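You operate a simulated robot arm through the tools that you are given. There is no shell and no other tool. Be economical: measure what you need, move in short steps, check, and stop when the job is done.

You run a simulated robot arm. Do the job below in one go: nothing can be reset, and whatever is moved stays where it is left.

## Task
Fetch the yellow roll from the top of the tester bench and set it on the clear small lid there.

It is judged by the outcome, as a careful person would: the job done as asked, and still so three seconds after it is handed in. It fails if anything else is knocked over, pushed out of place, dropped, spilled or broken. Lids that push on must go on centred and level and be pressed home; caps that screw on are set level and turned clockwise until they are tight.

## Robot
A 6-joint arm with a two-finger parallel gripper on a trunk, on a base that drives. Base frame: it is fixed to the floor where the robot stands at the start and does not move with it; the origin is under the middle of the robot, x ahead of it, y to its left, z up. Units: mm, rad, N and s.
With the tool pointing down near the work surface it reaches from about 300 to 700 mm from the robot's upright axis, wherever it stands. Its first joint turns from -2.897 to 2.897 rad. Payload 4.1 kg.
The TCP is the grasp point between the finger pads, 23 mm short of the fingertips. In the tool frame z runs along the fingers and y along their closing line. The gripper opens to 94 mm. The fingers are 38 mm wide and 10 mm thick; the gripper's body (54 by 96 mm) begins 39 mm behind the TCP.
Orientation is that of the tool frame in the base frame, as [roll, pitch, yaw] about the fixed x, y, z axes, in that order (R = Rz(yaw) Ry(pitch) Rx(roll)). With the fingers straight down and closing along the base's y, the tool's x points along the base's -x, its y along +y and its z along -z.

## Interface
- The arm moves only by the tool send_rows. Its arguments are lists of equal length, an entry for each row: "offset": the shift along the tool's x, y, z in units of 400 mm (1.0 is 400 mm), a list of three; "delta_rot": the turn, a rotation vector about the tool's x, y, z in units of 60 degrees (1.0 is 60 degrees), a list of three; "gripper": the gripper command, from -1 (fully open) to 1 (shut), values between in proportion. In form: {"offset": [[dx, dy, dz], ...], "delta_rot": [[ax, ay, az], ...], "gripper": [gripper, ...]}. A call has 1 to 20 rows; each row is the pose to reach, as a shift and turn from the pose commanded when the call began, along the tool's axes at that moment. A call with a number of a shift or a turn outside -1 to 1 is refused whole. Each row takes 0.2 s and may step no farther than 50 mm and 0.15 rad from the row before; otherwise, or with a gripper value out of range, the whole call is refused. Where a pose cannot be reached the arm comes as near as it can. A force on the tool above 40 N (or 10 N above the force at the start of the call, whichever is more), or a blocked arm, ends the call early, and 0.2 s more pass. The fingers move at their own pace (about 45 mm/s each) and stop on an object; they squeeze with about 37 N. The grip force told is the motor's: it shows also when the fingers shut on nothing. Time passes only in rows, and 0.2 s behind the last, so rows that repeat a pose let the fingers close. The reply holds the time, the measured pose of the TCP, the force on the tool along the base axes, the opening and the grip force, in the units named above and with some noise.
- Cameras (640 x 400 px; columns grow to the right, rows downward): "scene" is now at [26.8, 145.2, 1403.8]; the picture's right is [-0.21, -0.98, 0.00], its down [-0.67, 0.14, -0.72] and it looks along [0.71, -0.15, -0.69] (base axes); focal length 261 px, centre (320, 200). "wrist" rides on the gripper at [86, 16, -75] in the tool frame; the picture's right is [-0.18, 0.98, 0.00], its down [-0.58, -0.11, -0.81] and it looks along [-0.79, -0.15, 0.59] (tool axes); focal length 243 px, centre (320, 200).
- grab_frame(camera): a new picture of that camera. No time passes.
- raise_lower(by): slides the trunk up (or, below 0, down) by that many mm; the arm and the scene camera ride with it, the base frame stays. It gives what a move gives, with no picture.
- drive_base(legs): drives the robot by 1 to 6 legs, each [ahead, turn to the left] in mm and rad, along the robot's own axes; the way and the turn of a leg run together, so that a leg with both is an arc; at most 1500 mm and 3.142 rad a leg. The arm and the cameras ride along, it lands a little off, and it stops where it bumps. It gives what a move gives.
- pan_tilt(pan, tilt): turns the head with the scene camera to pan (to the left, within 2.705 rad either way) and tilt (down, from -0.506 to 1.204), counted from straight ahead of the robot. It gives what a move gives.
- point_at(camera, pixels): for up to 12 pixels [column, row] of the newest picture of that camera ("zoom" is the newest enlarged one), the place [x, y, z] in the base frame of the surface seen there, good to about 2 mm, but the place of the scene camera against the robot may be out by one fixed shift of up to 12 mm in any direction. No time passes.
- enlarge(camera, box): a new picture of the part [left, top, right, bottom] of that camera's present view, enlarged. No time passes.
- sign_off(): hands the job in; it is judged then, once.

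Work in short steps. Measure before you move; look again where a grasp or a placing could have gone wrong, and mend it. You have 80 turns and 68 pictures in all, those below and enlarged ones among them. Open the gripper and draw the arm clear of the work before you hand the job in, unless the task says otherwise; then end with one line.

The tools are called after ">>>" by a JSON object that holds its "fn" and its "kwargs". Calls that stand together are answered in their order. send_rows: Moves the arm, as the interface text tells. Its arguments: {"type":"object","properties":{"offset":{"type":"array"},"delta_rot":{"type":"array"},"gripper":{"type":"array"}},"required":["offset","delta_rot","gripper"]} The other tools are called the same way: raise_lower (by) slides the trunk up or down; drive_base (legs) drives the base; pan_tilt (pan, tilt) turns the head that bears the scene camera; grab_frame (camera) takes a picture; point_at (camera, pixels) gives the place of the surface under pixels of a picture; enlarge (camera, box) takes an enlarged picture of a part of a camera's view; sign_off () hands the job in.

At the start:

```text
t: 0.0
position: [405.8, -144.8, 1036.7]
tcp_rot: [3.141, -0.001, -3.141]
ft_force: [0.1, -1.1, -0.4]
width: 94.0
gripper_force: 0.1
trunk travel left (down, up): [-375.0, 215.0]
robot x, y, heading: [1.7, 2.5, 0.0]
head pan, tilt: [-0.209, 0.761]
```

scene: 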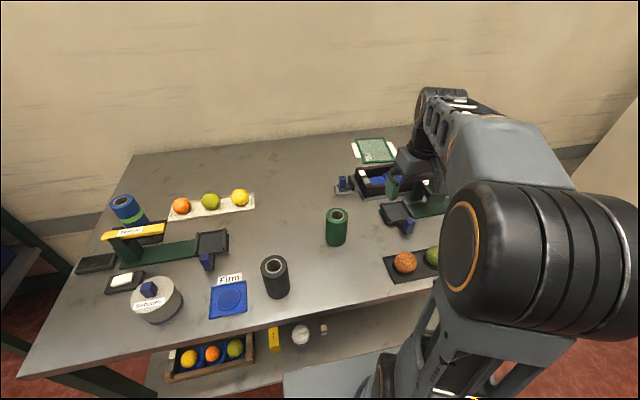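
wrist: 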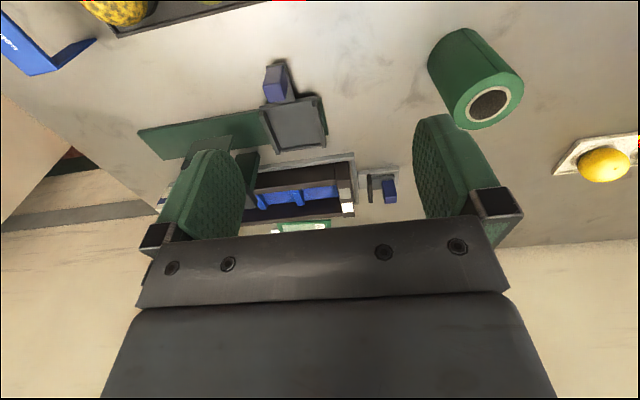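

The first pictures show a bench with rolls (blue, green, black), but I see no yellow roll yet. I'll enlarge the left of the scene to read the labels.

>>> {"fn": "enlarge", "kwargs": {"camera": "scene", "box": [60, 170, 300, 320]}}

>>> {"fn": "enlarge", "kwargs": {"camera": "scene", "box": [300, 120, 460, 290]}}

>>> {"fn": "pan_tilt", "kwargs": {"pan": 0.9, "tilt": 0.6}}

>>> {"fn": "grab_frame", "kwargs": {"camera": "scene"}}

>>> {"fn": "pan_tilt", "kwargs": {"pan": -1.4, "tilt": 0.6}}

>>> {"fn": "grab_frame", "kwargs": {"camera": "scene"}}

```text
2.67 times, centred on (180, 245) of scene
```

zoom: 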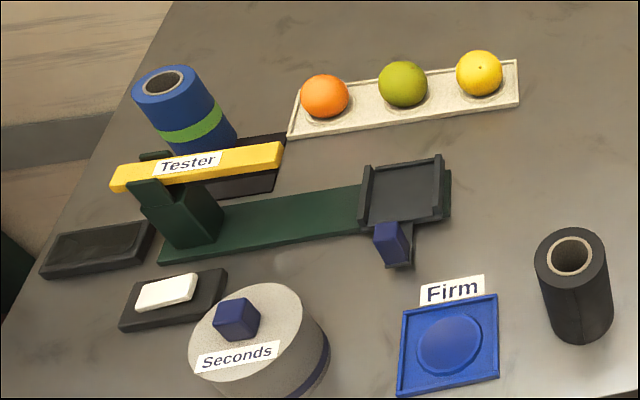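

```text
2.35 times, centred on (380, 205) of scene
```

zoom: 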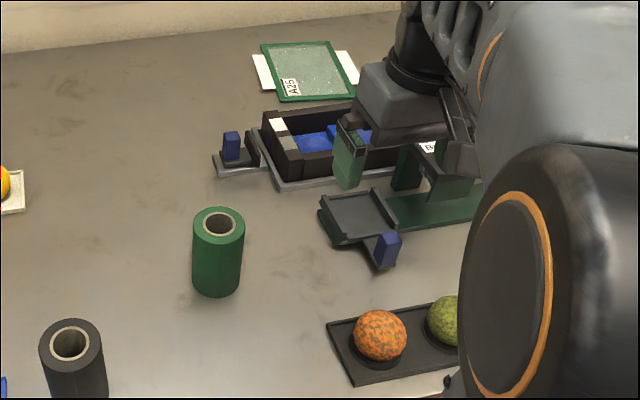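

```text
t: 1.3
position: [404.0, -144.8, 1036.5]
tcp_rot: [3.141, 0.001, -3.141]
ft_force: [-0.3, -0.1, -0.2]
width: 93.9
gripper_force: 0.0
trunk travel left (down, up): [-375.0, 215.0]
robot x, y, heading: [0.9, -0.3, 0.001]
head pan, tilt: [0.901, 0.6]
```

```text
63 pictures are left
```

scene: 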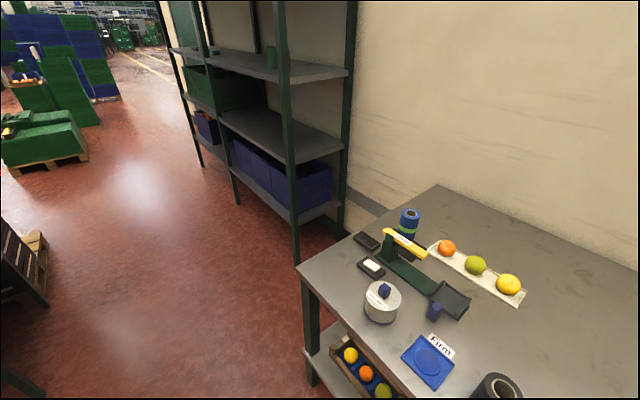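

```text
t: 3.5
position: [404.6, -144.2, 1037.1]
tcp_rot: [3.141, -0.001, 3.14]
ft_force: [-0.2, 0.3, -0.1]
width: 93.9
gripper_force: 0.2
trunk travel left (down, up): [-375.0, 215.0]
robot x, y, heading: [-1.1, -0.4, -0.001]
head pan, tilt: [-1.4, 0.6]
```

```text
62 pictures are left
```

scene: 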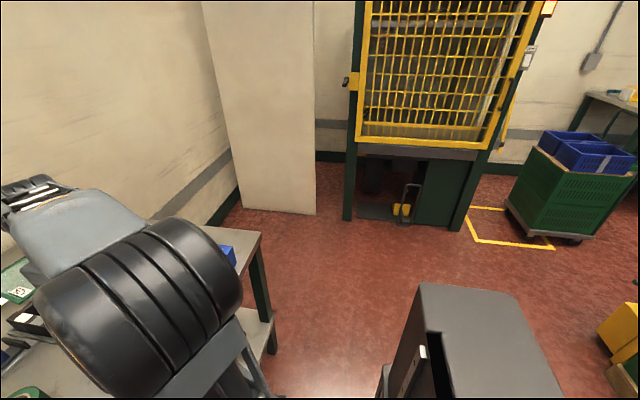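

The bench in front has a "Tester" device but no yellow roll in sight, and another bench shows at (610,100) far right. I look further round.

>>> {"fn": "pan_tilt", "kwargs": {"pan": -2.2, "tilt": 0.4}}

>>> {"fn": "grab_frame", "kwargs": {"camera": "scene"}}

>>> {"fn": "pan_tilt", "kwargs": {"pan": 2.4, "tilt": 0.4}}

>>> {"fn": "grab_frame", "kwargs": {"camera": "scene"}}

>>> {"fn": "pan_tilt", "kwargs": {"pan": 1.5, "tilt": 0.4}}

>>> {"fn": "grab_frame", "kwargs": {"camera": "scene"}}

```text
t: 4.6
position: [405.5, -143.7, 1036.4]
tcp_rot: [3.141, 0.001, -3.141]
ft_force: [-0.1, 0.5, -0.5]
width: 93.9
gripper_force: 0.0
trunk travel left (down, up): [-375.0, 215.0]
robot x, y, heading: [1.2, -4.1, -0.001]
head pan, tilt: [-2.201, 0.4]
```

```text
61 pictures are left
```

scene: 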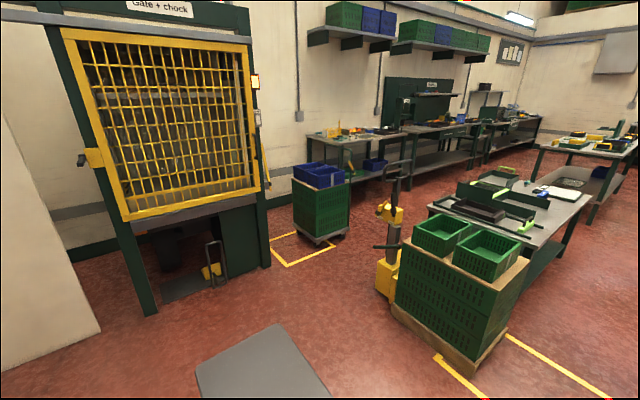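

```text
t: 8.3
position: [405.1, -144.8, 1037.6]
tcp_rot: [3.141, 0.0, 3.14]
ft_force: [0.2, 0.6, 0.1]
width: 94.1
gripper_force: 0.0
trunk travel left (down, up): [-375.0, 215.0]
robot x, y, heading: [-4.6, 2.4, 0.005]
head pan, tilt: [2.4, 0.4]
```

```text
60 pictures are left
```

scene: 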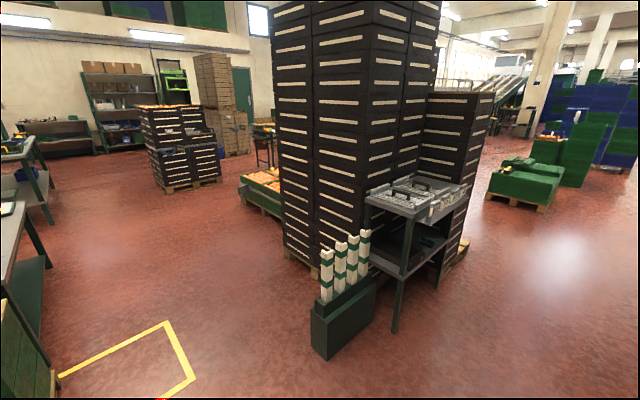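

```text
t: 9.5
position: [404.9, -144.8, 1036.6]
tcp_rot: [3.142, 0.0, -3.141]
ft_force: [-1.1, -0.4, -0.5]
width: 94.1
gripper_force: 0.0
trunk travel left (down, up): [-375.0, 215.0]
robot x, y, heading: [1.3, 1.4, 0.001]
head pan, tilt: [1.499, 0.4]
```

```text
59 pictures are left
```

scene: 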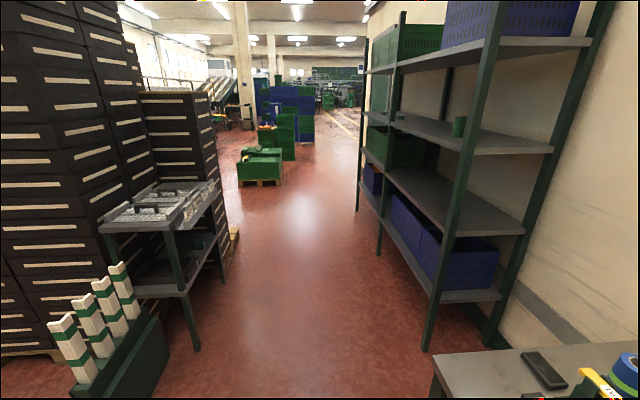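

No yellow roll in sight so far; the right end of the near bench is hidden by the arm. I'll back off some and look at the bench whole.

>>> {"fn": "drive_base", "kwargs": {"legs": [[-450, 0]]}}

>>> {"fn": "pan_tilt", "kwargs": {"pan": -0.5, "tilt": 0.6}}

>>> {"fn": "grab_frame", "kwargs": {"camera": "scene"}}

>>> {"fn": "grab_frame", "kwargs": {"camera": "wrist"}}

```text
t: 12.2
position: [-50.3, -145.6, 1035.5]
tcp_rot: [3.141, 0.001, -3.141]
ft_force: [-0.1, 0.6, 0.5]
width: 94.0
gripper_force: 0.0
trunk travel left (down, up): [-375.0, 215.0]
robot x, y, heading: [-460.6, -1.6, -0.002]
head pan, tilt: [1.499, 0.4]
```

```text
t: 14.1
position: [-50.7, -144.5, 1037.2]
tcp_rot: [-3.141, -0.001, 3.141]
ft_force: [0.2, -0.8, 0.0]
width: 93.9
gripper_force: 0.0
trunk travel left (down, up): [-375.0, 215.0]
robot x, y, heading: [-459.2, 4.2, 0.001]
head pan, tilt: [-0.499, 0.6]
```

```text
58 pictures are left
```

scene: 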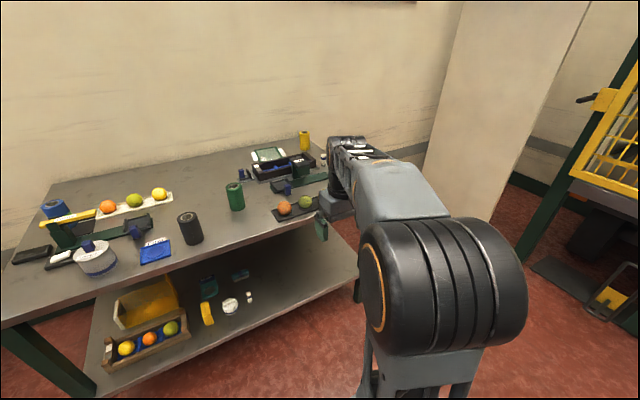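

```text
57 pictures are left
```

wrist: 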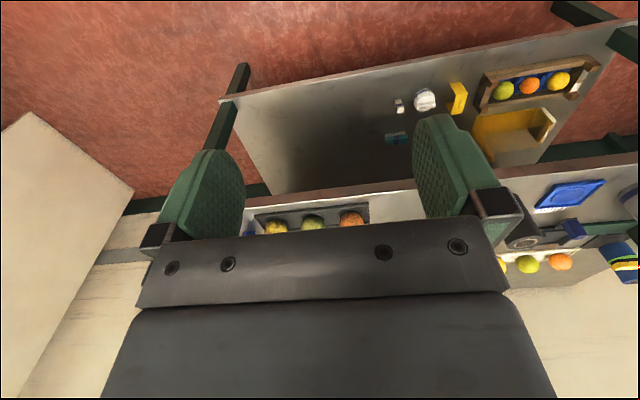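

A yellow roll stands at (304,140), at the back right of the bench. I enlarge that corner and the whole right end.

>>> {"fn": "enlarge", "kwargs": {"camera": "scene", "box": [220, 120, 348, 200]}}

>>> {"fn": "point_at", "kwargs": {"camera": "zoom", "pixels": [[420, 60], [420, 90], [420, 150], [500, 190]]}}

>>> {"fn": "enlarge", "kwargs": {"camera": "scene", "box": [100, 240, 360, 370]}}

```text
5.00 times, centred on (284, 160) of scene
```

zoom: 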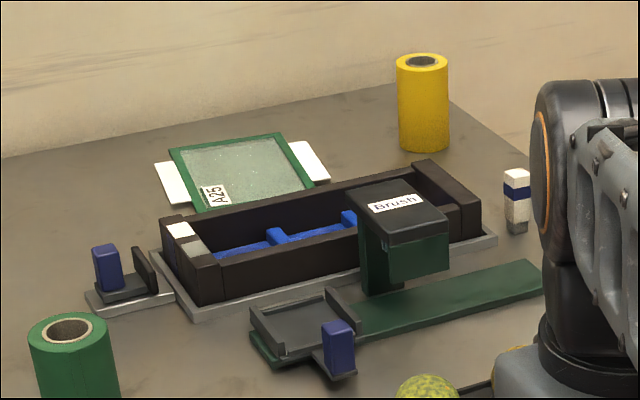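

```text
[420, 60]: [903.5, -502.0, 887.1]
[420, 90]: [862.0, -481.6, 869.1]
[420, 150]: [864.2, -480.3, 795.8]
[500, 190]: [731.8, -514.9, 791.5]
```

```text
2.46 times, centred on (230, 305) of scene
```

zoom: 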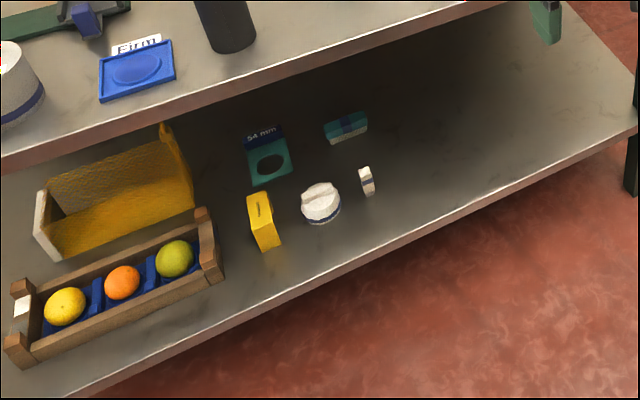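

The yellow roll stands at about (885,-490), top at z≈887. The green-framed glassy thing "A25" may be a lid; I turn the robot right to uncover the rest of the bench behind the arm.

>>> {"fn": "drive_base", "kwargs": {"legs": [[0, -0.7]]}}

>>> {"fn": "pan_tilt", "kwargs": {"pan": 0.25, "tilt": 0.5}}

>>> {"fn": "grab_frame", "kwargs": {"camera": "scene"}}

>>> {"fn": "enlarge", "kwargs": {"camera": "scene", "box": [200, 130, 400, 255]}}

```text
t: 16.4
position: [-241.7, -372.1, 1037.5]
tcp_rot: [3.141, 0.001, 2.436]
ft_force: [0.0, 0.7, -0.1]
width: 94.0
gripper_force: 0.1
trunk travel left (down, up): [-375.0, 215.0]
robot x, y, heading: [-458.1, -0.1, -0.706]
head pan, tilt: [-0.499, 0.6]
```

```text
t: 17.5
position: [-242.1, -372.1, 1037.4]
tcp_rot: [3.141, 0.001, 2.435]
ft_force: [0.0, -0.9, -0.5]
width: 94.0
gripper_force: 0.0
trunk travel left (down, up): [-375.0, 215.0]
robot x, y, heading: [-454.0, -1.6, -0.708]
head pan, tilt: [0.25, 0.499]
```

```text
54 pictures are left
```

scene: 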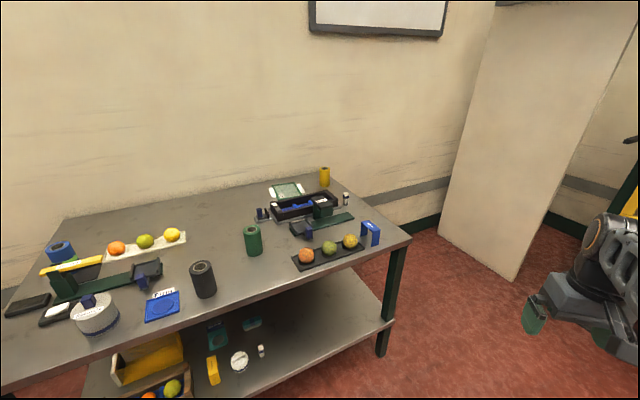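

```text
3.20 times, centred on (300, 192) of scene
```

zoom: 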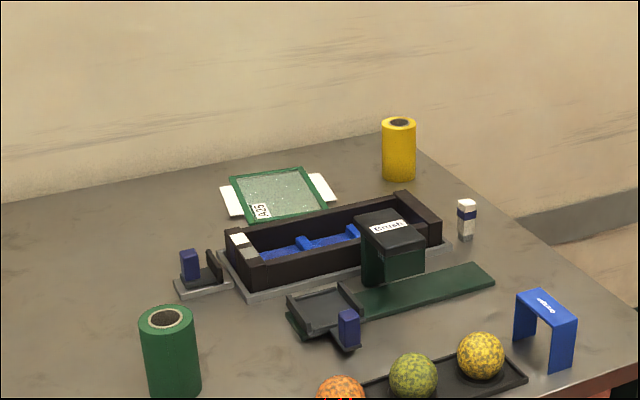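

The only clear lid-like thing on the bench is the green-framed "A25" pane at zoom (278,193). I measure the bench corners, lid and roll.

>>> {"fn": "point_at", "kwargs": {"camera": "scene", "pixels": [[408, 239], [300, 283], [333, 168], [325, 172], [325, 183], [286, 190], [272, 192], [302, 187], [70, 219], [388, 350], [440, 230]]}}

>>> {"fn": "point_at", "kwargs": {"camera": "zoom", "pixels": [[230, 178], [305, 167], [327, 207], [248, 222], [278, 193], [225, 192], [322, 185], [398, 122], [398, 177], [385, 150], [413, 150], [467, 205]]}}

```text
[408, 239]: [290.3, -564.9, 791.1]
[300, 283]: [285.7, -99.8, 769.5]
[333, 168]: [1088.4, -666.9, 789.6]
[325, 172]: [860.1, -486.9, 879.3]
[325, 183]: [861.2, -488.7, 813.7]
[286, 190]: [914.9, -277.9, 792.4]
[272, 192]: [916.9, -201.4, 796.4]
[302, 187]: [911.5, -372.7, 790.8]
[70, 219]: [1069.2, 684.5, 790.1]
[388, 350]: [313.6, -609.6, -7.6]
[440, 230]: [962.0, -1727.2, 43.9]
```

```text
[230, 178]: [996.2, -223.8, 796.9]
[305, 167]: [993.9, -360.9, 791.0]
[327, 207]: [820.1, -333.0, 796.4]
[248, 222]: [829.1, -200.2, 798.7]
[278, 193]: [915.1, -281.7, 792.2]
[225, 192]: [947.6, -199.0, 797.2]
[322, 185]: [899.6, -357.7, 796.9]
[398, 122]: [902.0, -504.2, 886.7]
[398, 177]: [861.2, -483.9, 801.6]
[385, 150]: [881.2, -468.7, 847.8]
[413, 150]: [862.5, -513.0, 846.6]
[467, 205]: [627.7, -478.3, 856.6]
```

Bench: x 290–1090, right edge y≈-590. Roll is at about (885,-493), and lid centre (910,-280), so I'll work from the bench's right end, facing +y from about (770,-920). First I tuck the arm to the robot's left so it stays clear of the wall.

>>> {"fn": "send_rows", "kwargs": {"offset": [[0.04, 0.1, 0], [0.08, 0.2, 0], [0.12, 0.3, 0], [0.16, 0.4, 0], [0.2, 0.5, 0], [0.24, 0.6, 0], [0.29, 0.7, 0], [0.34, 0.8, 0], [0.39, 0.9, 0], [0.45, 1.0, 0]], "delta_rot": [[0, 0, 0], [0, 0, 0], [0, 0, 0], [0, 0, 0], [0, 0, 0], [0, 0, 0], [0, 0, 0], [0, 0, 0], [0, 0, 0], [0, 0, 0]], "gripper": [-1, -1, -1, -1, -1, -1, -1, -1, -1, -1]}}

>>> {"fn": "drive_base", "kwargs": {"legs": [[0, -0.379], [1299, 0]]}}

>>> {"fn": "pan_tilt", "kwargs": {"pan": 1.4, "tilt": 0.5}}

>>> {"fn": "grab_frame", "kwargs": {"camera": "scene"}}

```text
t: 19.7
position: [-118.1, 50.2, 1037.1]
tcp_rot: [3.141, 0.001, 2.432]
ft_force: [-1.1, -0.2, 0.2]
width: 94.0
gripper_force: 0.0
trunk travel left (down, up): [-375.0, 215.0]
robot x, y, heading: [-453.3, -0.8, -0.707]
head pan, tilt: [0.25, 0.499]
```

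```text
t: 27.4
position: [473.9, -1239.8, 1037.8]
tcp_rot: [3.14, 0.001, 2.046]
ft_force: [-0.1, 0.1, 1.2]
width: 93.9
gripper_force: 0.1
trunk travel left (down, up): [-375.0, 215.0]
robot x, y, heading: [143.6, -1156.8, -1.097]
head pan, tilt: [0.25, 0.499]
```

```text
t: 28.8
position: [474.2, -1239.1, 1038.1]
tcp_rot: [3.14, -0.001, 2.045]
ft_force: [0.1, 0.4, 0.2]
width: 94.0
gripper_force: 0.1
trunk travel left (down, up): [-375.0, 215.0]
robot x, y, heading: [141.1, -1160.6, -1.096]
head pan, tilt: [1.4, 0.499]
```

```text
52 pictures are left
```

scene: 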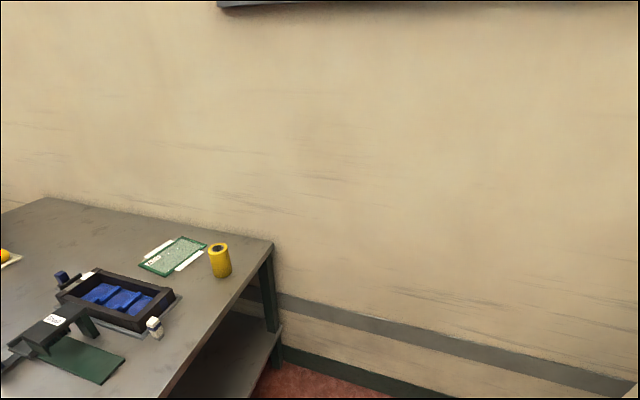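

>>> {"fn": "point_at", "kwargs": {"camera": "scene", "pixels": [[272, 243], [165, 394], [220, 273], [175, 257], [400, 250], [560, 250], [280, 300]]}}

>>> {"fn": "drive_base", "kwargs": {"legs": [[0, 1.45]]}}

```text
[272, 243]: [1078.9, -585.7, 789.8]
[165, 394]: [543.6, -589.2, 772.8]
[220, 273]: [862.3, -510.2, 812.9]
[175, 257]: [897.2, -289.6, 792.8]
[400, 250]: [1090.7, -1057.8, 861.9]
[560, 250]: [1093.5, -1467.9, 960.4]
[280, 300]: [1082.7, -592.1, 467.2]
```

```text
t: 32.8
position: [257.2, -838.8, 1036.8]
tcp_rot: [-3.14, 0.0, -2.765]
ft_force: [-0.5, -0.4, 0.7]
width: 93.8
gripper_force: 0.1
trunk travel left (down, up): [-375.0, 215.0]
robot x, y, heading: [139.5, -1157.6, 0.376]
head pan, tilt: [1.4, 0.499]
```

The bench's right edge is y≈-588 and the wall x≈1092. I drive in to about (744,-919) and turn to face +y.

>>> {"fn": "drive_base", "kwargs": {"legs": [[650, 0], [0, 1.195]]}}

>>> {"fn": "pan_tilt", "kwargs": {"pan": -0.35, "tilt": 0.85}}

>>> {"fn": "grab_frame", "kwargs": {"camera": "scene"}}

>>> {"fn": "grab_frame", "kwargs": {"camera": "wrist"}}

```text
t: 37.3
position: [830.8, -584.7, 1036.0]
tcp_rot: [-3.141, -0.001, -2.653]
ft_force: [0.8, -0.1, -1.1]
width: 93.7
gripper_force: 0.2
trunk travel left (down, up): [-375.0, 215.0]
robot x, y, heading: [751.9, -917.3, 0.484]
head pan, tilt: [1.4, 0.499]
stopped in leg 2: the robot was blocked; the commanded pose is now the measured one
```

```text
t: 39.0
position: [830.7, -586.5, 1037.1]
tcp_rot: [-3.141, 0.0, -2.655]
ft_force: [-0.6, 0.3, 0.1]
width: 93.9
gripper_force: 0.0
trunk travel left (down, up): [-375.0, 215.0]
robot x, y, heading: [751.2, -917.7, 0.487]
head pan, tilt: [-0.351, 0.85]
```

```text
51 pictures are left
```

scene: 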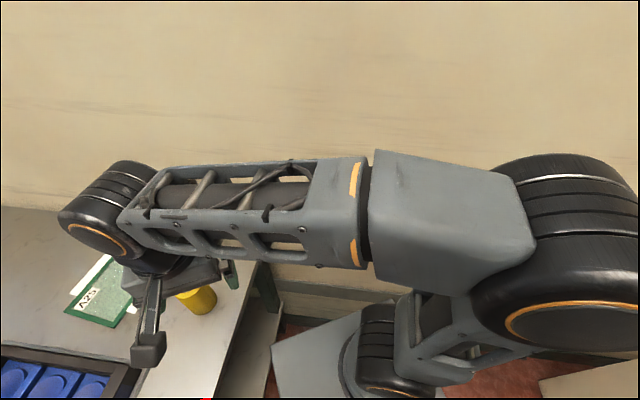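

```text
50 pictures are left
```

wrist: 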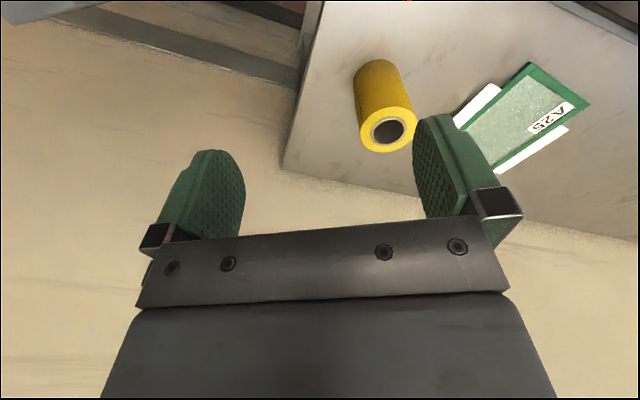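

The base touched something at heading 0.487, but from here both the roll (≈446 mm) and the lid (≈650 mm) are in reach, so I stay. I measure the roll and lid from the wrist picture.

>>> {"fn": "point_at", "kwargs": {"camera": "wrist", "pixels": [[387, 117], [387, 146], [366, 131], [409, 127], [375, 80], [530, 65], [588, 103], [465, 128], [497, 168], [520, 120], [476, 103], [535, 150]]}}

>>> {"fn": "enlarge", "kwargs": {"camera": "wrist", "box": [340, 40, 600, 200]}}

>>> {"fn": "point_at", "kwargs": {"camera": "zoom", "pixels": [[115, 192], [60, 235], [175, 205], [110, 270], [130, 175], [470, 65], [605, 155], [315, 235], [400, 310], [440, 200], [455, 275], [340, 160]]}}

```text
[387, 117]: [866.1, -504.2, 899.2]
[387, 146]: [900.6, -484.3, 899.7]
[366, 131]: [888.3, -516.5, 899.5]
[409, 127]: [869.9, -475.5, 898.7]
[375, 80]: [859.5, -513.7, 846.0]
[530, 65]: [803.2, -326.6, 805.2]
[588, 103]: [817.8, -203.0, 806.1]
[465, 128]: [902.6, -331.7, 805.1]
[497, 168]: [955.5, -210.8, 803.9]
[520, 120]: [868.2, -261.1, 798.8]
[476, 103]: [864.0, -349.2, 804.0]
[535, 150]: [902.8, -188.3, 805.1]
```

```text
2.46 times, centred on (470, 120) of wrist
```

zoom: 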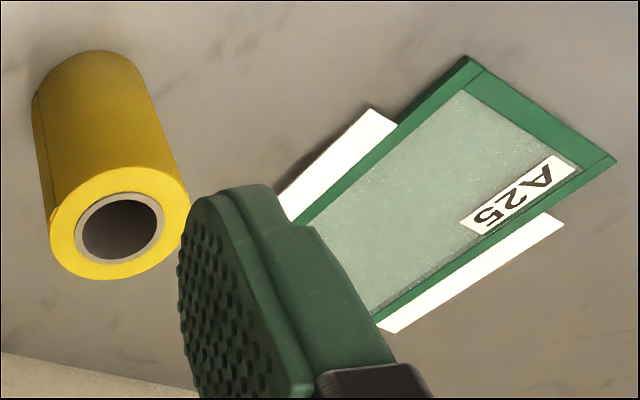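

```text
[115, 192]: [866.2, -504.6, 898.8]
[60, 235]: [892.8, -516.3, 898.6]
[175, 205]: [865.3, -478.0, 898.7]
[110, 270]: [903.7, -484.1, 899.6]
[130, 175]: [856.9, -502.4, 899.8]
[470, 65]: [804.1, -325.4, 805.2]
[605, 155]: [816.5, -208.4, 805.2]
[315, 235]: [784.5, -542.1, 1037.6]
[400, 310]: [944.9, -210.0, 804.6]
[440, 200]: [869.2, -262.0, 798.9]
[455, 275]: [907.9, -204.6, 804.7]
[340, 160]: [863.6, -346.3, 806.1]
```

The roll's top is at z≈899, centred (881,-495), about 52 mm across; the lid frame is at z≈805. I move above the roll, then descend to TCP z≈872 with the fingers open.

>>> {"fn": "send_rows", "kwargs": {"offset": [[-0.075, 0.048, 0], [-0.15, 0.095, 0], [-0.217, 0.143, 0], [-0.217, 0.143, 0]], "delta_rot": [[0, 0, 0], [0, 0, 0], [0, 0, 0], [0, 0, 0]], "gripper": [-1, -1, -1, -1]}}

>>> {"fn": "grab_frame", "kwargs": {"camera": "wrist"}}

```text
t: 40.0
position: [880.1, -494.0, 1036.7]
tcp_rot: [3.141, -0.001, -2.654]
ft_force: [-0.5, -0.5, -0.9]
width: 94.0
gripper_force: 0.0
trunk travel left (down, up): [-375.0, 215.0]
robot x, y, heading: [753.3, -919.3, 0.484]
head pan, tilt: [-0.351, 0.85]
```

```text
48 pictures are left
```

wrist: 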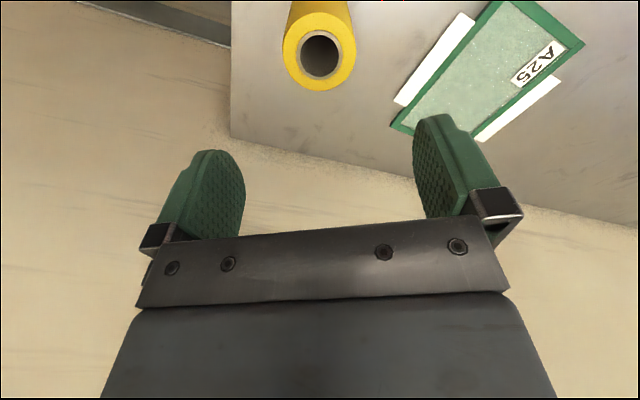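

The roll is at column 320, between the fingers. I re-measure its rim and the lid's corners, which are now all visible.

>>> {"fn": "point_at", "kwargs": {"camera": "wrist", "pixels": [[286, 55], [353, 55], [320, 85], [292, 75], [347, 75], [497, 3], [580, 42], [396, 124], [480, 135], [520, 25], [480, 80], [440, 110]]}}

>>> {"fn": "send_rows", "kwargs": {"offset": [[0, 0, 0.1], [0, 0, 0.2], [0, 0, 0.28], [0, 0, 0.35], [0, 0, 0.41], [0, 0, 0.41]], "delta_rot": [[0, 0, 0], [0, 0, 0], [0, 0, 0], [0, 0, 0], [0, 0, 0], [0, 0, 0]], "gripper": [-1, -1, -1, -1, -1, -1]}}

>>> {"fn": "grab_frame", "kwargs": {"camera": "wrist"}}

```text
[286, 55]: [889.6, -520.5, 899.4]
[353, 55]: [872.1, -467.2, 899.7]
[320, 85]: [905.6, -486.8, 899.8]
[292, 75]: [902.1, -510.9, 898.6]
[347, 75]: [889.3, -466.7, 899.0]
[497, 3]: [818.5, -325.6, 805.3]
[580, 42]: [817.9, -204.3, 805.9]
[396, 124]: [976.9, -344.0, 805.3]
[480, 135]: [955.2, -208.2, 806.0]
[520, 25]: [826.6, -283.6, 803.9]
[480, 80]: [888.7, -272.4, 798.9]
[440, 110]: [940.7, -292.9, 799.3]
```

```text
t: 41.4
position: [880.7, -493.6, 871.3]
tcp_rot: [3.141, 0.0, -2.655]
ft_force: [-0.2, -0.1, 0.0]
width: 94.0
gripper_force: 0.0
trunk travel left (down, up): [-375.0, 215.0]
robot x, y, heading: [752.9, -915.4, 0.483]
head pan, tilt: [-0.351, 0.85]
```

```text
47 pictures are left
```

wrist: 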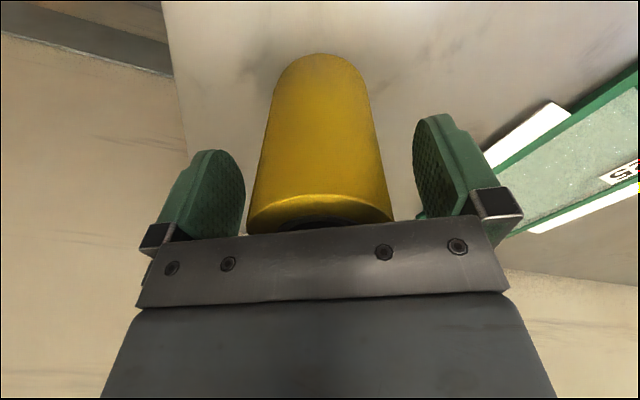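

The roll sits centred between the fingers; I close on it and lift 60 mm straight up.

>>> {"fn": "send_rows", "kwargs": {"offset": [[0, 0, 0], [0, 0, 0], [0, 0, 0], [0, 0, 0], [0, 0, 0]], "delta_rot": [[0, 0, 0], [0, 0, 0], [0, 0, 0], [0, 0, 0], [0, 0, 0]], "gripper": [1, 1, 1, 1, 1]}}

>>> {"fn": "send_rows", "kwargs": {"offset": [[0, 0, -0.03], [0, 0, -0.07], [0, 0, -0.11], [0, 0, -0.15], [0, 0, -0.15]], "delta_rot": [[0, 0, 0], [0, 0, 0], [0, 0, 0], [0, 0, 0], [0, 0, 0]], "gripper": [1, 1, 1, 1, 1]}}

>>> {"fn": "grab_frame", "kwargs": {"camera": "wrist"}}

```text
t: 42.6
position: [882.0, -494.3, 871.6]
tcp_rot: [-3.141, 0.0, -2.653]
ft_force: [0.1, -0.5, -0.1]
width: 58.9
gripper_force: 37.1
trunk travel left (down, up): [-375.0, 215.0]
robot x, y, heading: [752.4, -917.3, 0.485]
head pan, tilt: [-0.351, 0.85]
```

```text
t: 43.8
position: [879.5, -493.7, 933.2]
tcp_rot: [-3.141, 0.001, -2.654]
ft_force: [0.0, 0.3, -1.2]
width: 59.0
gripper_force: 37.1
trunk travel left (down, up): [-375.0, 215.0]
robot x, y, heading: [752.3, -914.2, 0.48]
head pan, tilt: [-0.351, 0.85]
```

```text
46 pictures are left
```

wrist: 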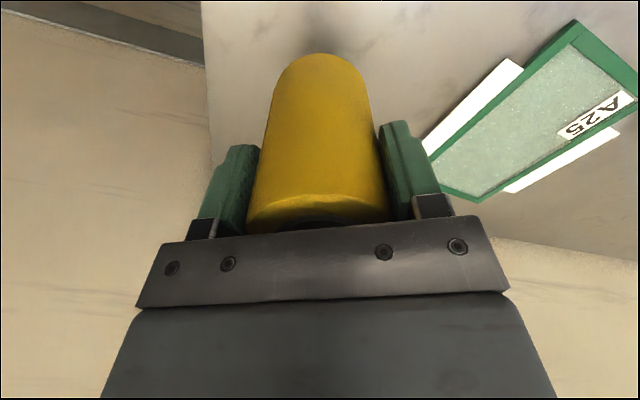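

The roll is held (59 mm) and lifted, bottom at about z 861. I measure the lid's frame from this view to find its centre.

>>> {"fn": "point_at", "kwargs": {"camera": "wrist", "pixels": [[575, 22], [636, 64], [436, 187], [480, 201], [575, 45], [632, 85], [450, 170], [482, 190], [540, 115], [430, 140], [610, 130], [600, 180]]}}

>>> {"fn": "enlarge", "kwargs": {"camera": "wrist", "box": [400, 0, 640, 220]}}

```text
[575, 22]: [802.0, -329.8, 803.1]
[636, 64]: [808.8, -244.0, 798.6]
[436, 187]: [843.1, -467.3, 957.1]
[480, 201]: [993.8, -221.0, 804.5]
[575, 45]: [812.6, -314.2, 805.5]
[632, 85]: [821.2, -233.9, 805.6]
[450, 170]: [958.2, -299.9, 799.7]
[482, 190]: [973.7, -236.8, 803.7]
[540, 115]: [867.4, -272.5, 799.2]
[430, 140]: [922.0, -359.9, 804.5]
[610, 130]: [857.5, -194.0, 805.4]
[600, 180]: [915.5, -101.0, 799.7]
```

```text
1.82 times, centred on (520, 110) of wrist
```

zoom: 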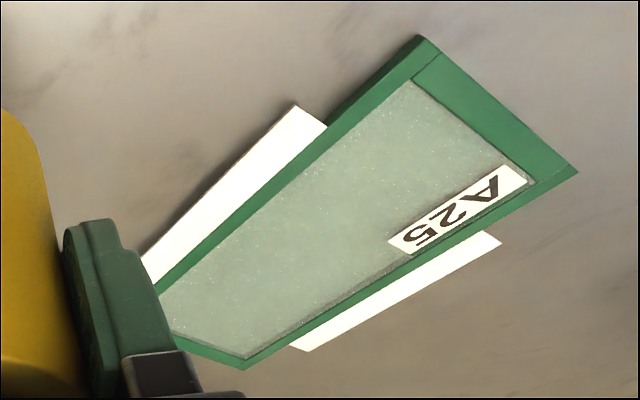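

The lid's frame corners give a centre of about (898,-274), frame top z≈805, pane ≈799–805. I carry the roll over at the current height.

>>> {"fn": "send_rows", "kwargs": {"offset": [[-0.04, 0.065, 0], [-0.1, 0.155, 0], [-0.16, 0.25, 0], [-0.22, 0.345, 0], [-0.27, 0.42, 0], [-0.2965, 0.465, 0], [-0.2965, 0.465, 0], [-0.2965, 0.465, 0]], "delta_rot": [[0, 0, 0], [0, 0, 0], [0, 0, 0], [0, 0, 0], [0, 0, 0], [0, 0, 0], [0, 0, 0], [0, 0, 0]], "gripper": [1, 1, 1, 1, 1, 1, 1, 1]}}

>>> {"fn": "grab_frame", "kwargs": {"camera": "wrist"}}

>>> {"fn": "grab_frame", "kwargs": {"camera": "scene"}}

```text
t: 45.6
position: [897.2, -275.3, 933.0]
tcp_rot: [-3.139, -0.001, -2.653]
ft_force: [-0.8, 0.6, -1.4]
width: 59.4
gripper_force: 37.5
trunk travel left (down, up): [-375.0, 215.0]
robot x, y, heading: [753.2, -920.0, 0.484]
head pan, tilt: [-0.351, 0.85]
```

```text
44 pictures are left
```

wrist: 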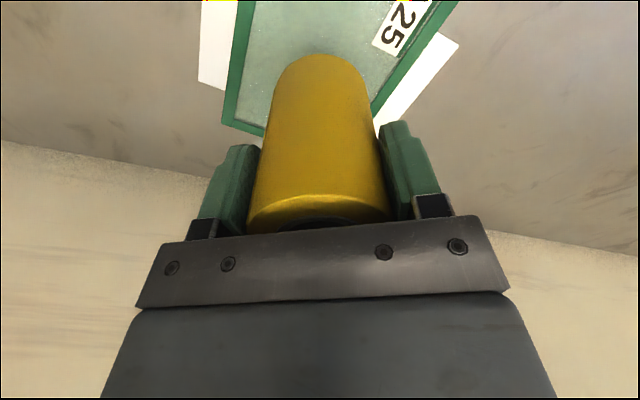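

```text
43 pictures are left
```

scene: 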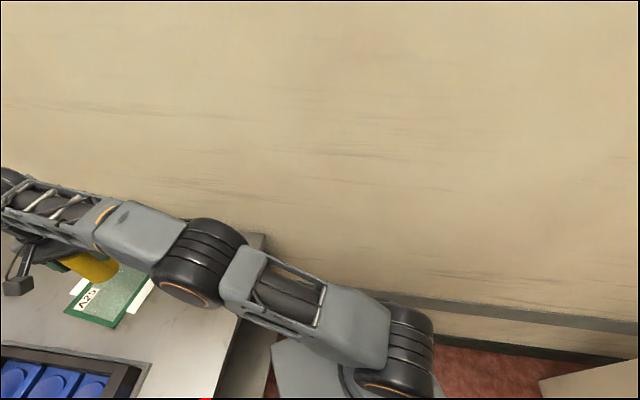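

The roll is over the lid. I lower it to about 10 mm above the pane, then check.

>>> {"fn": "send_rows", "kwargs": {"offset": [[0, 0, 0.04], [0, 0, 0.08], [0, 0, 0.115], [0, 0, 0.125], [0, 0, 0.125]], "delta_rot": [[0, 0, 0], [0, 0, 0], [0, 0, 0], [0, 0, 0], [0, 0, 0]], "gripper": [1, 1, 1, 1, 1]}}

>>> {"fn": "grab_frame", "kwargs": {"camera": "wrist"}}

>>> {"fn": "pan_tilt", "kwargs": {"pan": 0.5, "tilt": 0.85}}

>>> {"fn": "grab_frame", "kwargs": {"camera": "scene"}}

```text
t: 46.8
position: [896.4, -274.9, 882.3]
tcp_rot: [-3.141, 0.0, -2.654]
ft_force: [0.2, 0.5, -0.7]
width: 59.2
gripper_force: 36.9
trunk travel left (down, up): [-375.0, 215.0]
robot x, y, heading: [750.1, -918.6, 0.485]
head pan, tilt: [-0.351, 0.85]
```

```text
42 pictures are left
```

wrist: 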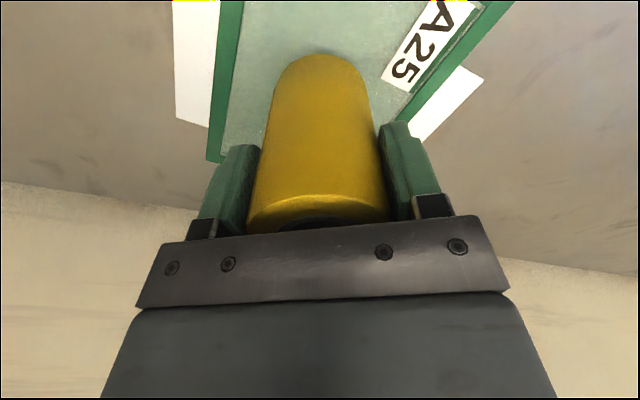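

```text
t: 48.0
position: [896.6, -274.2, 882.3]
tcp_rot: [3.141, 0.0, -2.652]
ft_force: [0.6, -0.2, -0.9]
width: 59.1
gripper_force: 36.6
trunk travel left (down, up): [-375.0, 215.0]
robot x, y, heading: [750.7, -917.0, 0.485]
head pan, tilt: [0.499, 0.85]
```

```text
41 pictures are left
```

scene: 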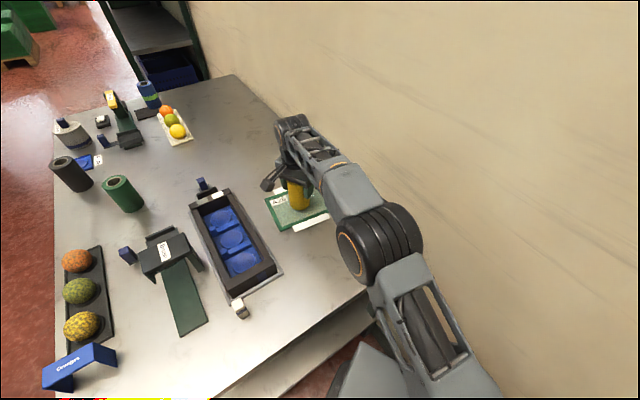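

The roll stands well inside the frame. I lower in millimetre steps, watching the force.

>>> {"fn": "send_rows", "kwargs": {"offset": [[0, 0, 0.005], [0, 0, 0.01], [0, 0, 0.0125]], "delta_rot": [[0, 0, 0], [0, 0, 0], [0, 0, 0]], "gripper": [1, 1, 1]}}

>>> {"fn": "send_rows", "kwargs": {"offset": [[0, 0, 0.0025], [0, 0, 0.005]], "delta_rot": [[0, 0, 0], [0, 0, 0]], "gripper": [1, 1]}}

```text
t: 48.8
position: [897.1, -273.3, 878.3]
tcp_rot: [3.141, -0.001, -2.655]
ft_force: [-1.1, -0.7, 0.8]
width: 59.0
gripper_force: 36.9
trunk travel left (down, up): [-375.0, 215.0]
robot x, y, heading: [750.7, -920.3, 0.484]
head pan, tilt: [0.499, 0.85]
```

```text
t: 49.4
position: [897.5, -275.2, 877.8]
tcp_rot: [3.14, 0.001, -2.654]
ft_force: [0.2, 0.8, 10.5]
width: 59.2
gripper_force: 37.2
trunk travel left (down, up): [-375.0, 215.0]
robot x, y, heading: [753.9, -913.7, 0.483]
head pan, tilt: [0.499, 0.85]
```

Contact: 10 N upward at TCP z 877.8, i.e. roll bottom at ≈805, on the lid. I ease off 1 mm, open, then look.

>>> {"fn": "send_rows", "kwargs": {"offset": [[0, 0, -0.0025], [0, 0, -0.0025], [0, 0, -0.0025], [0, 0, -0.0025], [0, 0, -0.0025]], "delta_rot": [[0, 0, 0], [0, 0, 0], [0, 0, 0], [0, 0, 0], [0, 0, 0]], "gripper": [1, 0, -0.5, -1, -1]}}

>>> {"fn": "grab_frame", "kwargs": {"camera": "wrist"}}

```text
t: 50.6
position: [897.3, -274.4, 876.5]
tcp_rot: [3.141, 0.001, -2.657]
ft_force: [0.8, -0.6, 0.3]
width: 93.9
gripper_force: 0.1
trunk travel left (down, up): [-375.0, 215.0]
robot x, y, heading: [749.7, -917.6, 0.485]
head pan, tilt: [0.499, 0.85]
```

```text
40 pictures are left
```

wrist: 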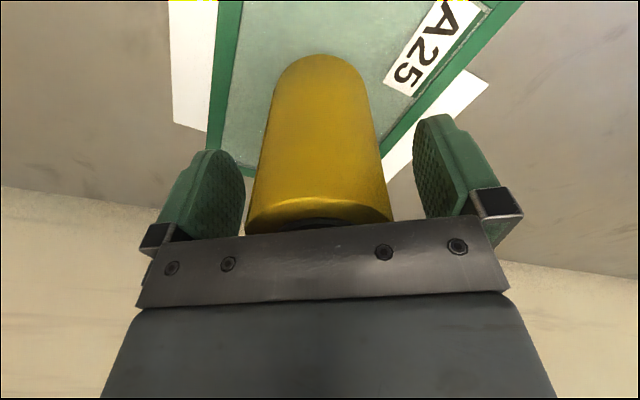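

The fingers are open and the roll stands upright. I lift straight up 160 mm and draw back toward the robot.

>>> {"fn": "send_rows", "kwargs": {"offset": [[0, 0, -0.06], [0, 0, -0.15], [0, 0, -0.25], [0, 0, -0.35], [0, 0, -0.4], [0.06, -0.1, -0.4], [0.12, -0.19, -0.4], [0.18, -0.28, -0.4], [0.24, -0.37, -0.4], [0.3, -0.465, -0.4]], "delta_rot": [[0, 0, 0], [0, 0, 0], [0, 0, 0], [0, 0, 0], [0, 0, 0], [0, 0, 0], [0, 0, 0], [0, 0, 0], [0, 0, 0], [0, 0, 0]], "gripper": [-1, -1, -1, -1, -1, -1, -1, -1, -1, -1]}}

>>> {"fn": "grab_frame", "kwargs": {"camera": "scene"}}

>>> {"fn": "enlarge", "kwargs": {"camera": "scene", "box": [180, 130, 360, 260]}}

>>> {"fn": "grab_frame", "kwargs": {"camera": "wrist"}}

```text
t: 52.8
position: [903.4, -315.0, 1059.3]
tcp_rot: [-3.14, -0.002, -2.654]
ft_force: [-0.2, -0.3, 0.1]
width: 94.2
gripper_force: 0.1
out of reach, approached as far as the arm can: row 3, 4, 5, 6, 7, 8, 9, 10
trunk travel left (down, up): [-375.0, 215.0]
robot x, y, heading: [752.9, -919.2, 0.481]
head pan, tilt: [0.499, 0.85]
```

```text
39 pictures are left
```

scene: 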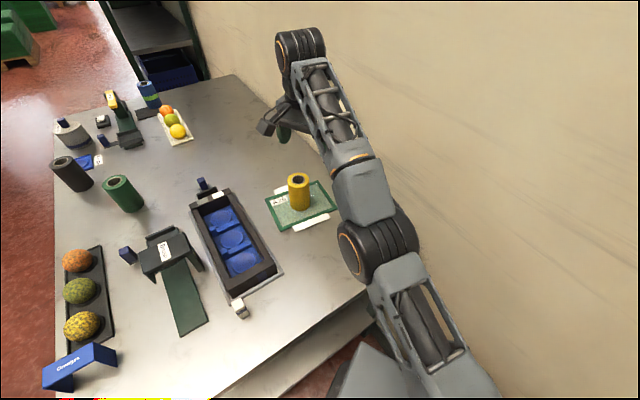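

```text
3.08 times, centred on (270, 195) of scene
```

zoom: 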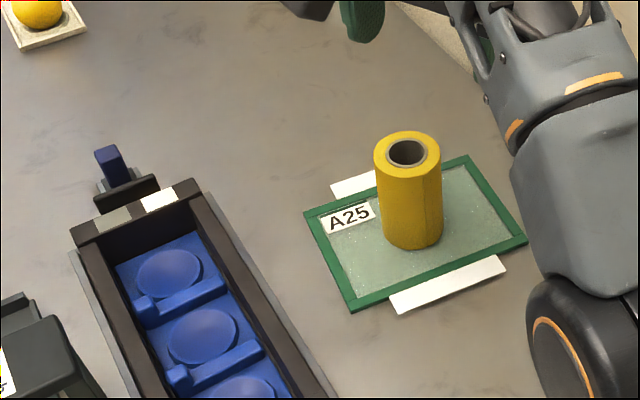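

```text
37 pictures are left
```

wrist: 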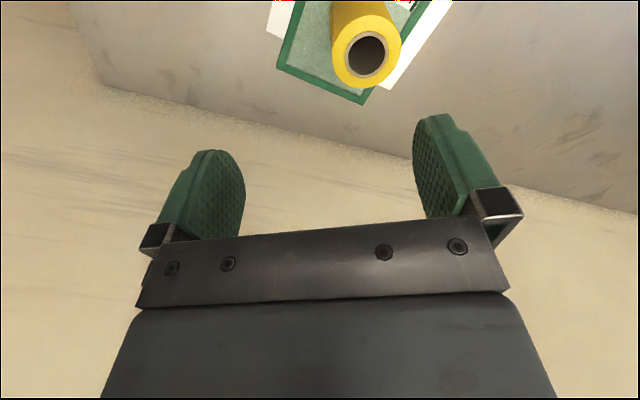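

The roll stands upright in the middle of the lid, and nothing else has moved. The arm only partly drew back, so I send it somewhat lower toward the free area where the roll stood.

>>> {"fn": "send_rows", "kwargs": {"offset": [[0, 0, 0], [0, 0, 0], [0, 0, 0]], "delta_rot": [[0, 0, 0], [0, 0, 0], [0, 0, 0]], "gripper": [-1, -1, -1]}}

```text
t: 53.6
position: [902.9, -315.6, 1057.6]
tcp_rot: [3.141, 0.002, -2.655]
ft_force: [-0.1, 0.8, 0.6]
width: 93.8
gripper_force: 0.0
trunk travel left (down, up): [-375.0, 215.0]
robot x, y, heading: [755.2, -917.0, 0.487]
head pan, tilt: [0.499, 0.85]
```

The arm holds at (903,-315,1058). I step it back along base -y and slightly down, clear of the roll.

>>> {"fn": "send_rows", "kwargs": {"offset": [[0.04, -0.075, 0.01], [0.08, -0.15, 0.02], [0.12, -0.225, 0.03], [0.16, -0.3, 0.04], [0.2, -0.375, 0.05], [0.2, -0.375, 0.05]], "delta_rot": [[0, 0, 0], [0, 0, 0], [0, 0, 0], [0, 0, 0], [0, 0, 0], [0, 0, 0]], "gripper": [-1, -1, -1, -1, -1, -1]}}

>>> {"fn": "grab_frame", "kwargs": {"camera": "scene"}}

```text
t: 55.0
position: [925.5, -319.7, 1062.8]
tcp_rot: [-3.141, 0.0, -2.656]
ft_force: [-0.5, 0.4, 0.0]
width: 94.1
gripper_force: 0.1
out of reach, approached as far as the arm can: row 1, 2, 3, 4, 5, 6
trunk travel left (down, up): [-375.0, 215.0]
robot x, y, heading: [752.8, -918.8, 0.481]
head pan, tilt: [0.499, 0.85]
```

```text
36 pictures are left
```

scene: 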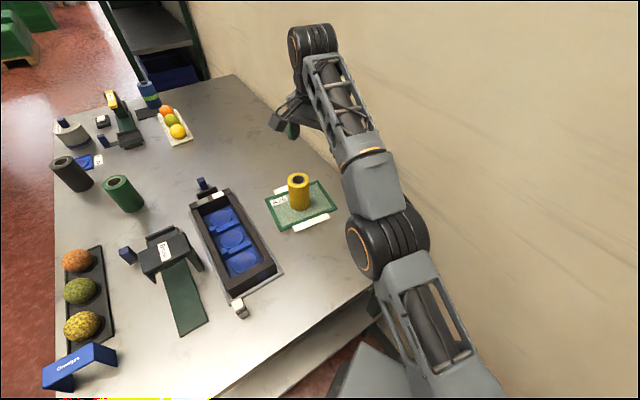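

The roll remains upright on the lid; the fingertips are ~130 mm above it. I raise the trunk to clear further and take a last look.

>>> {"fn": "raise_lower", "kwargs": {"by": 150}}

>>> {"fn": "enlarge", "kwargs": {"camera": "scene", "box": [160, 100, 400, 300]}}

```text
t: 56.8
position: [925.5, -319.0, 1213.1]
tcp_rot: [-3.14, -0.002, -2.655]
ft_force: [0.4, 0.4, 0.9]
width: 93.7
gripper_force: 0.0
trunk travel left (down, up): [-525.0, 65.0]
robot x, y, heading: [753.3, -913.7, 0.487]
head pan, tilt: [0.499, 0.85]
```

```text
2.00 times, centred on (280, 200) of scene
```

zoom: 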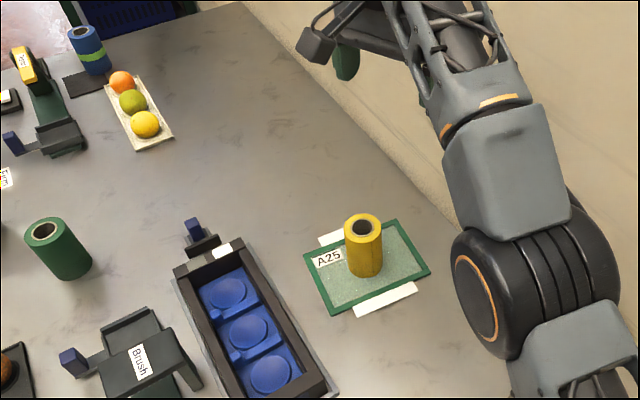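

The roll stands upright at the lid's centre, the gripper is open, and the arm is well above it, so I hand the job in.

>>> {"fn": "sign_off", "kwargs": {}}

```text
The job is handed in.
```

The yellow roll is standing upright on the clear "A25" lid on the tester bench. The gripper is open and raised about 290 mm above the roll, and nothing else on the bench looks moved.
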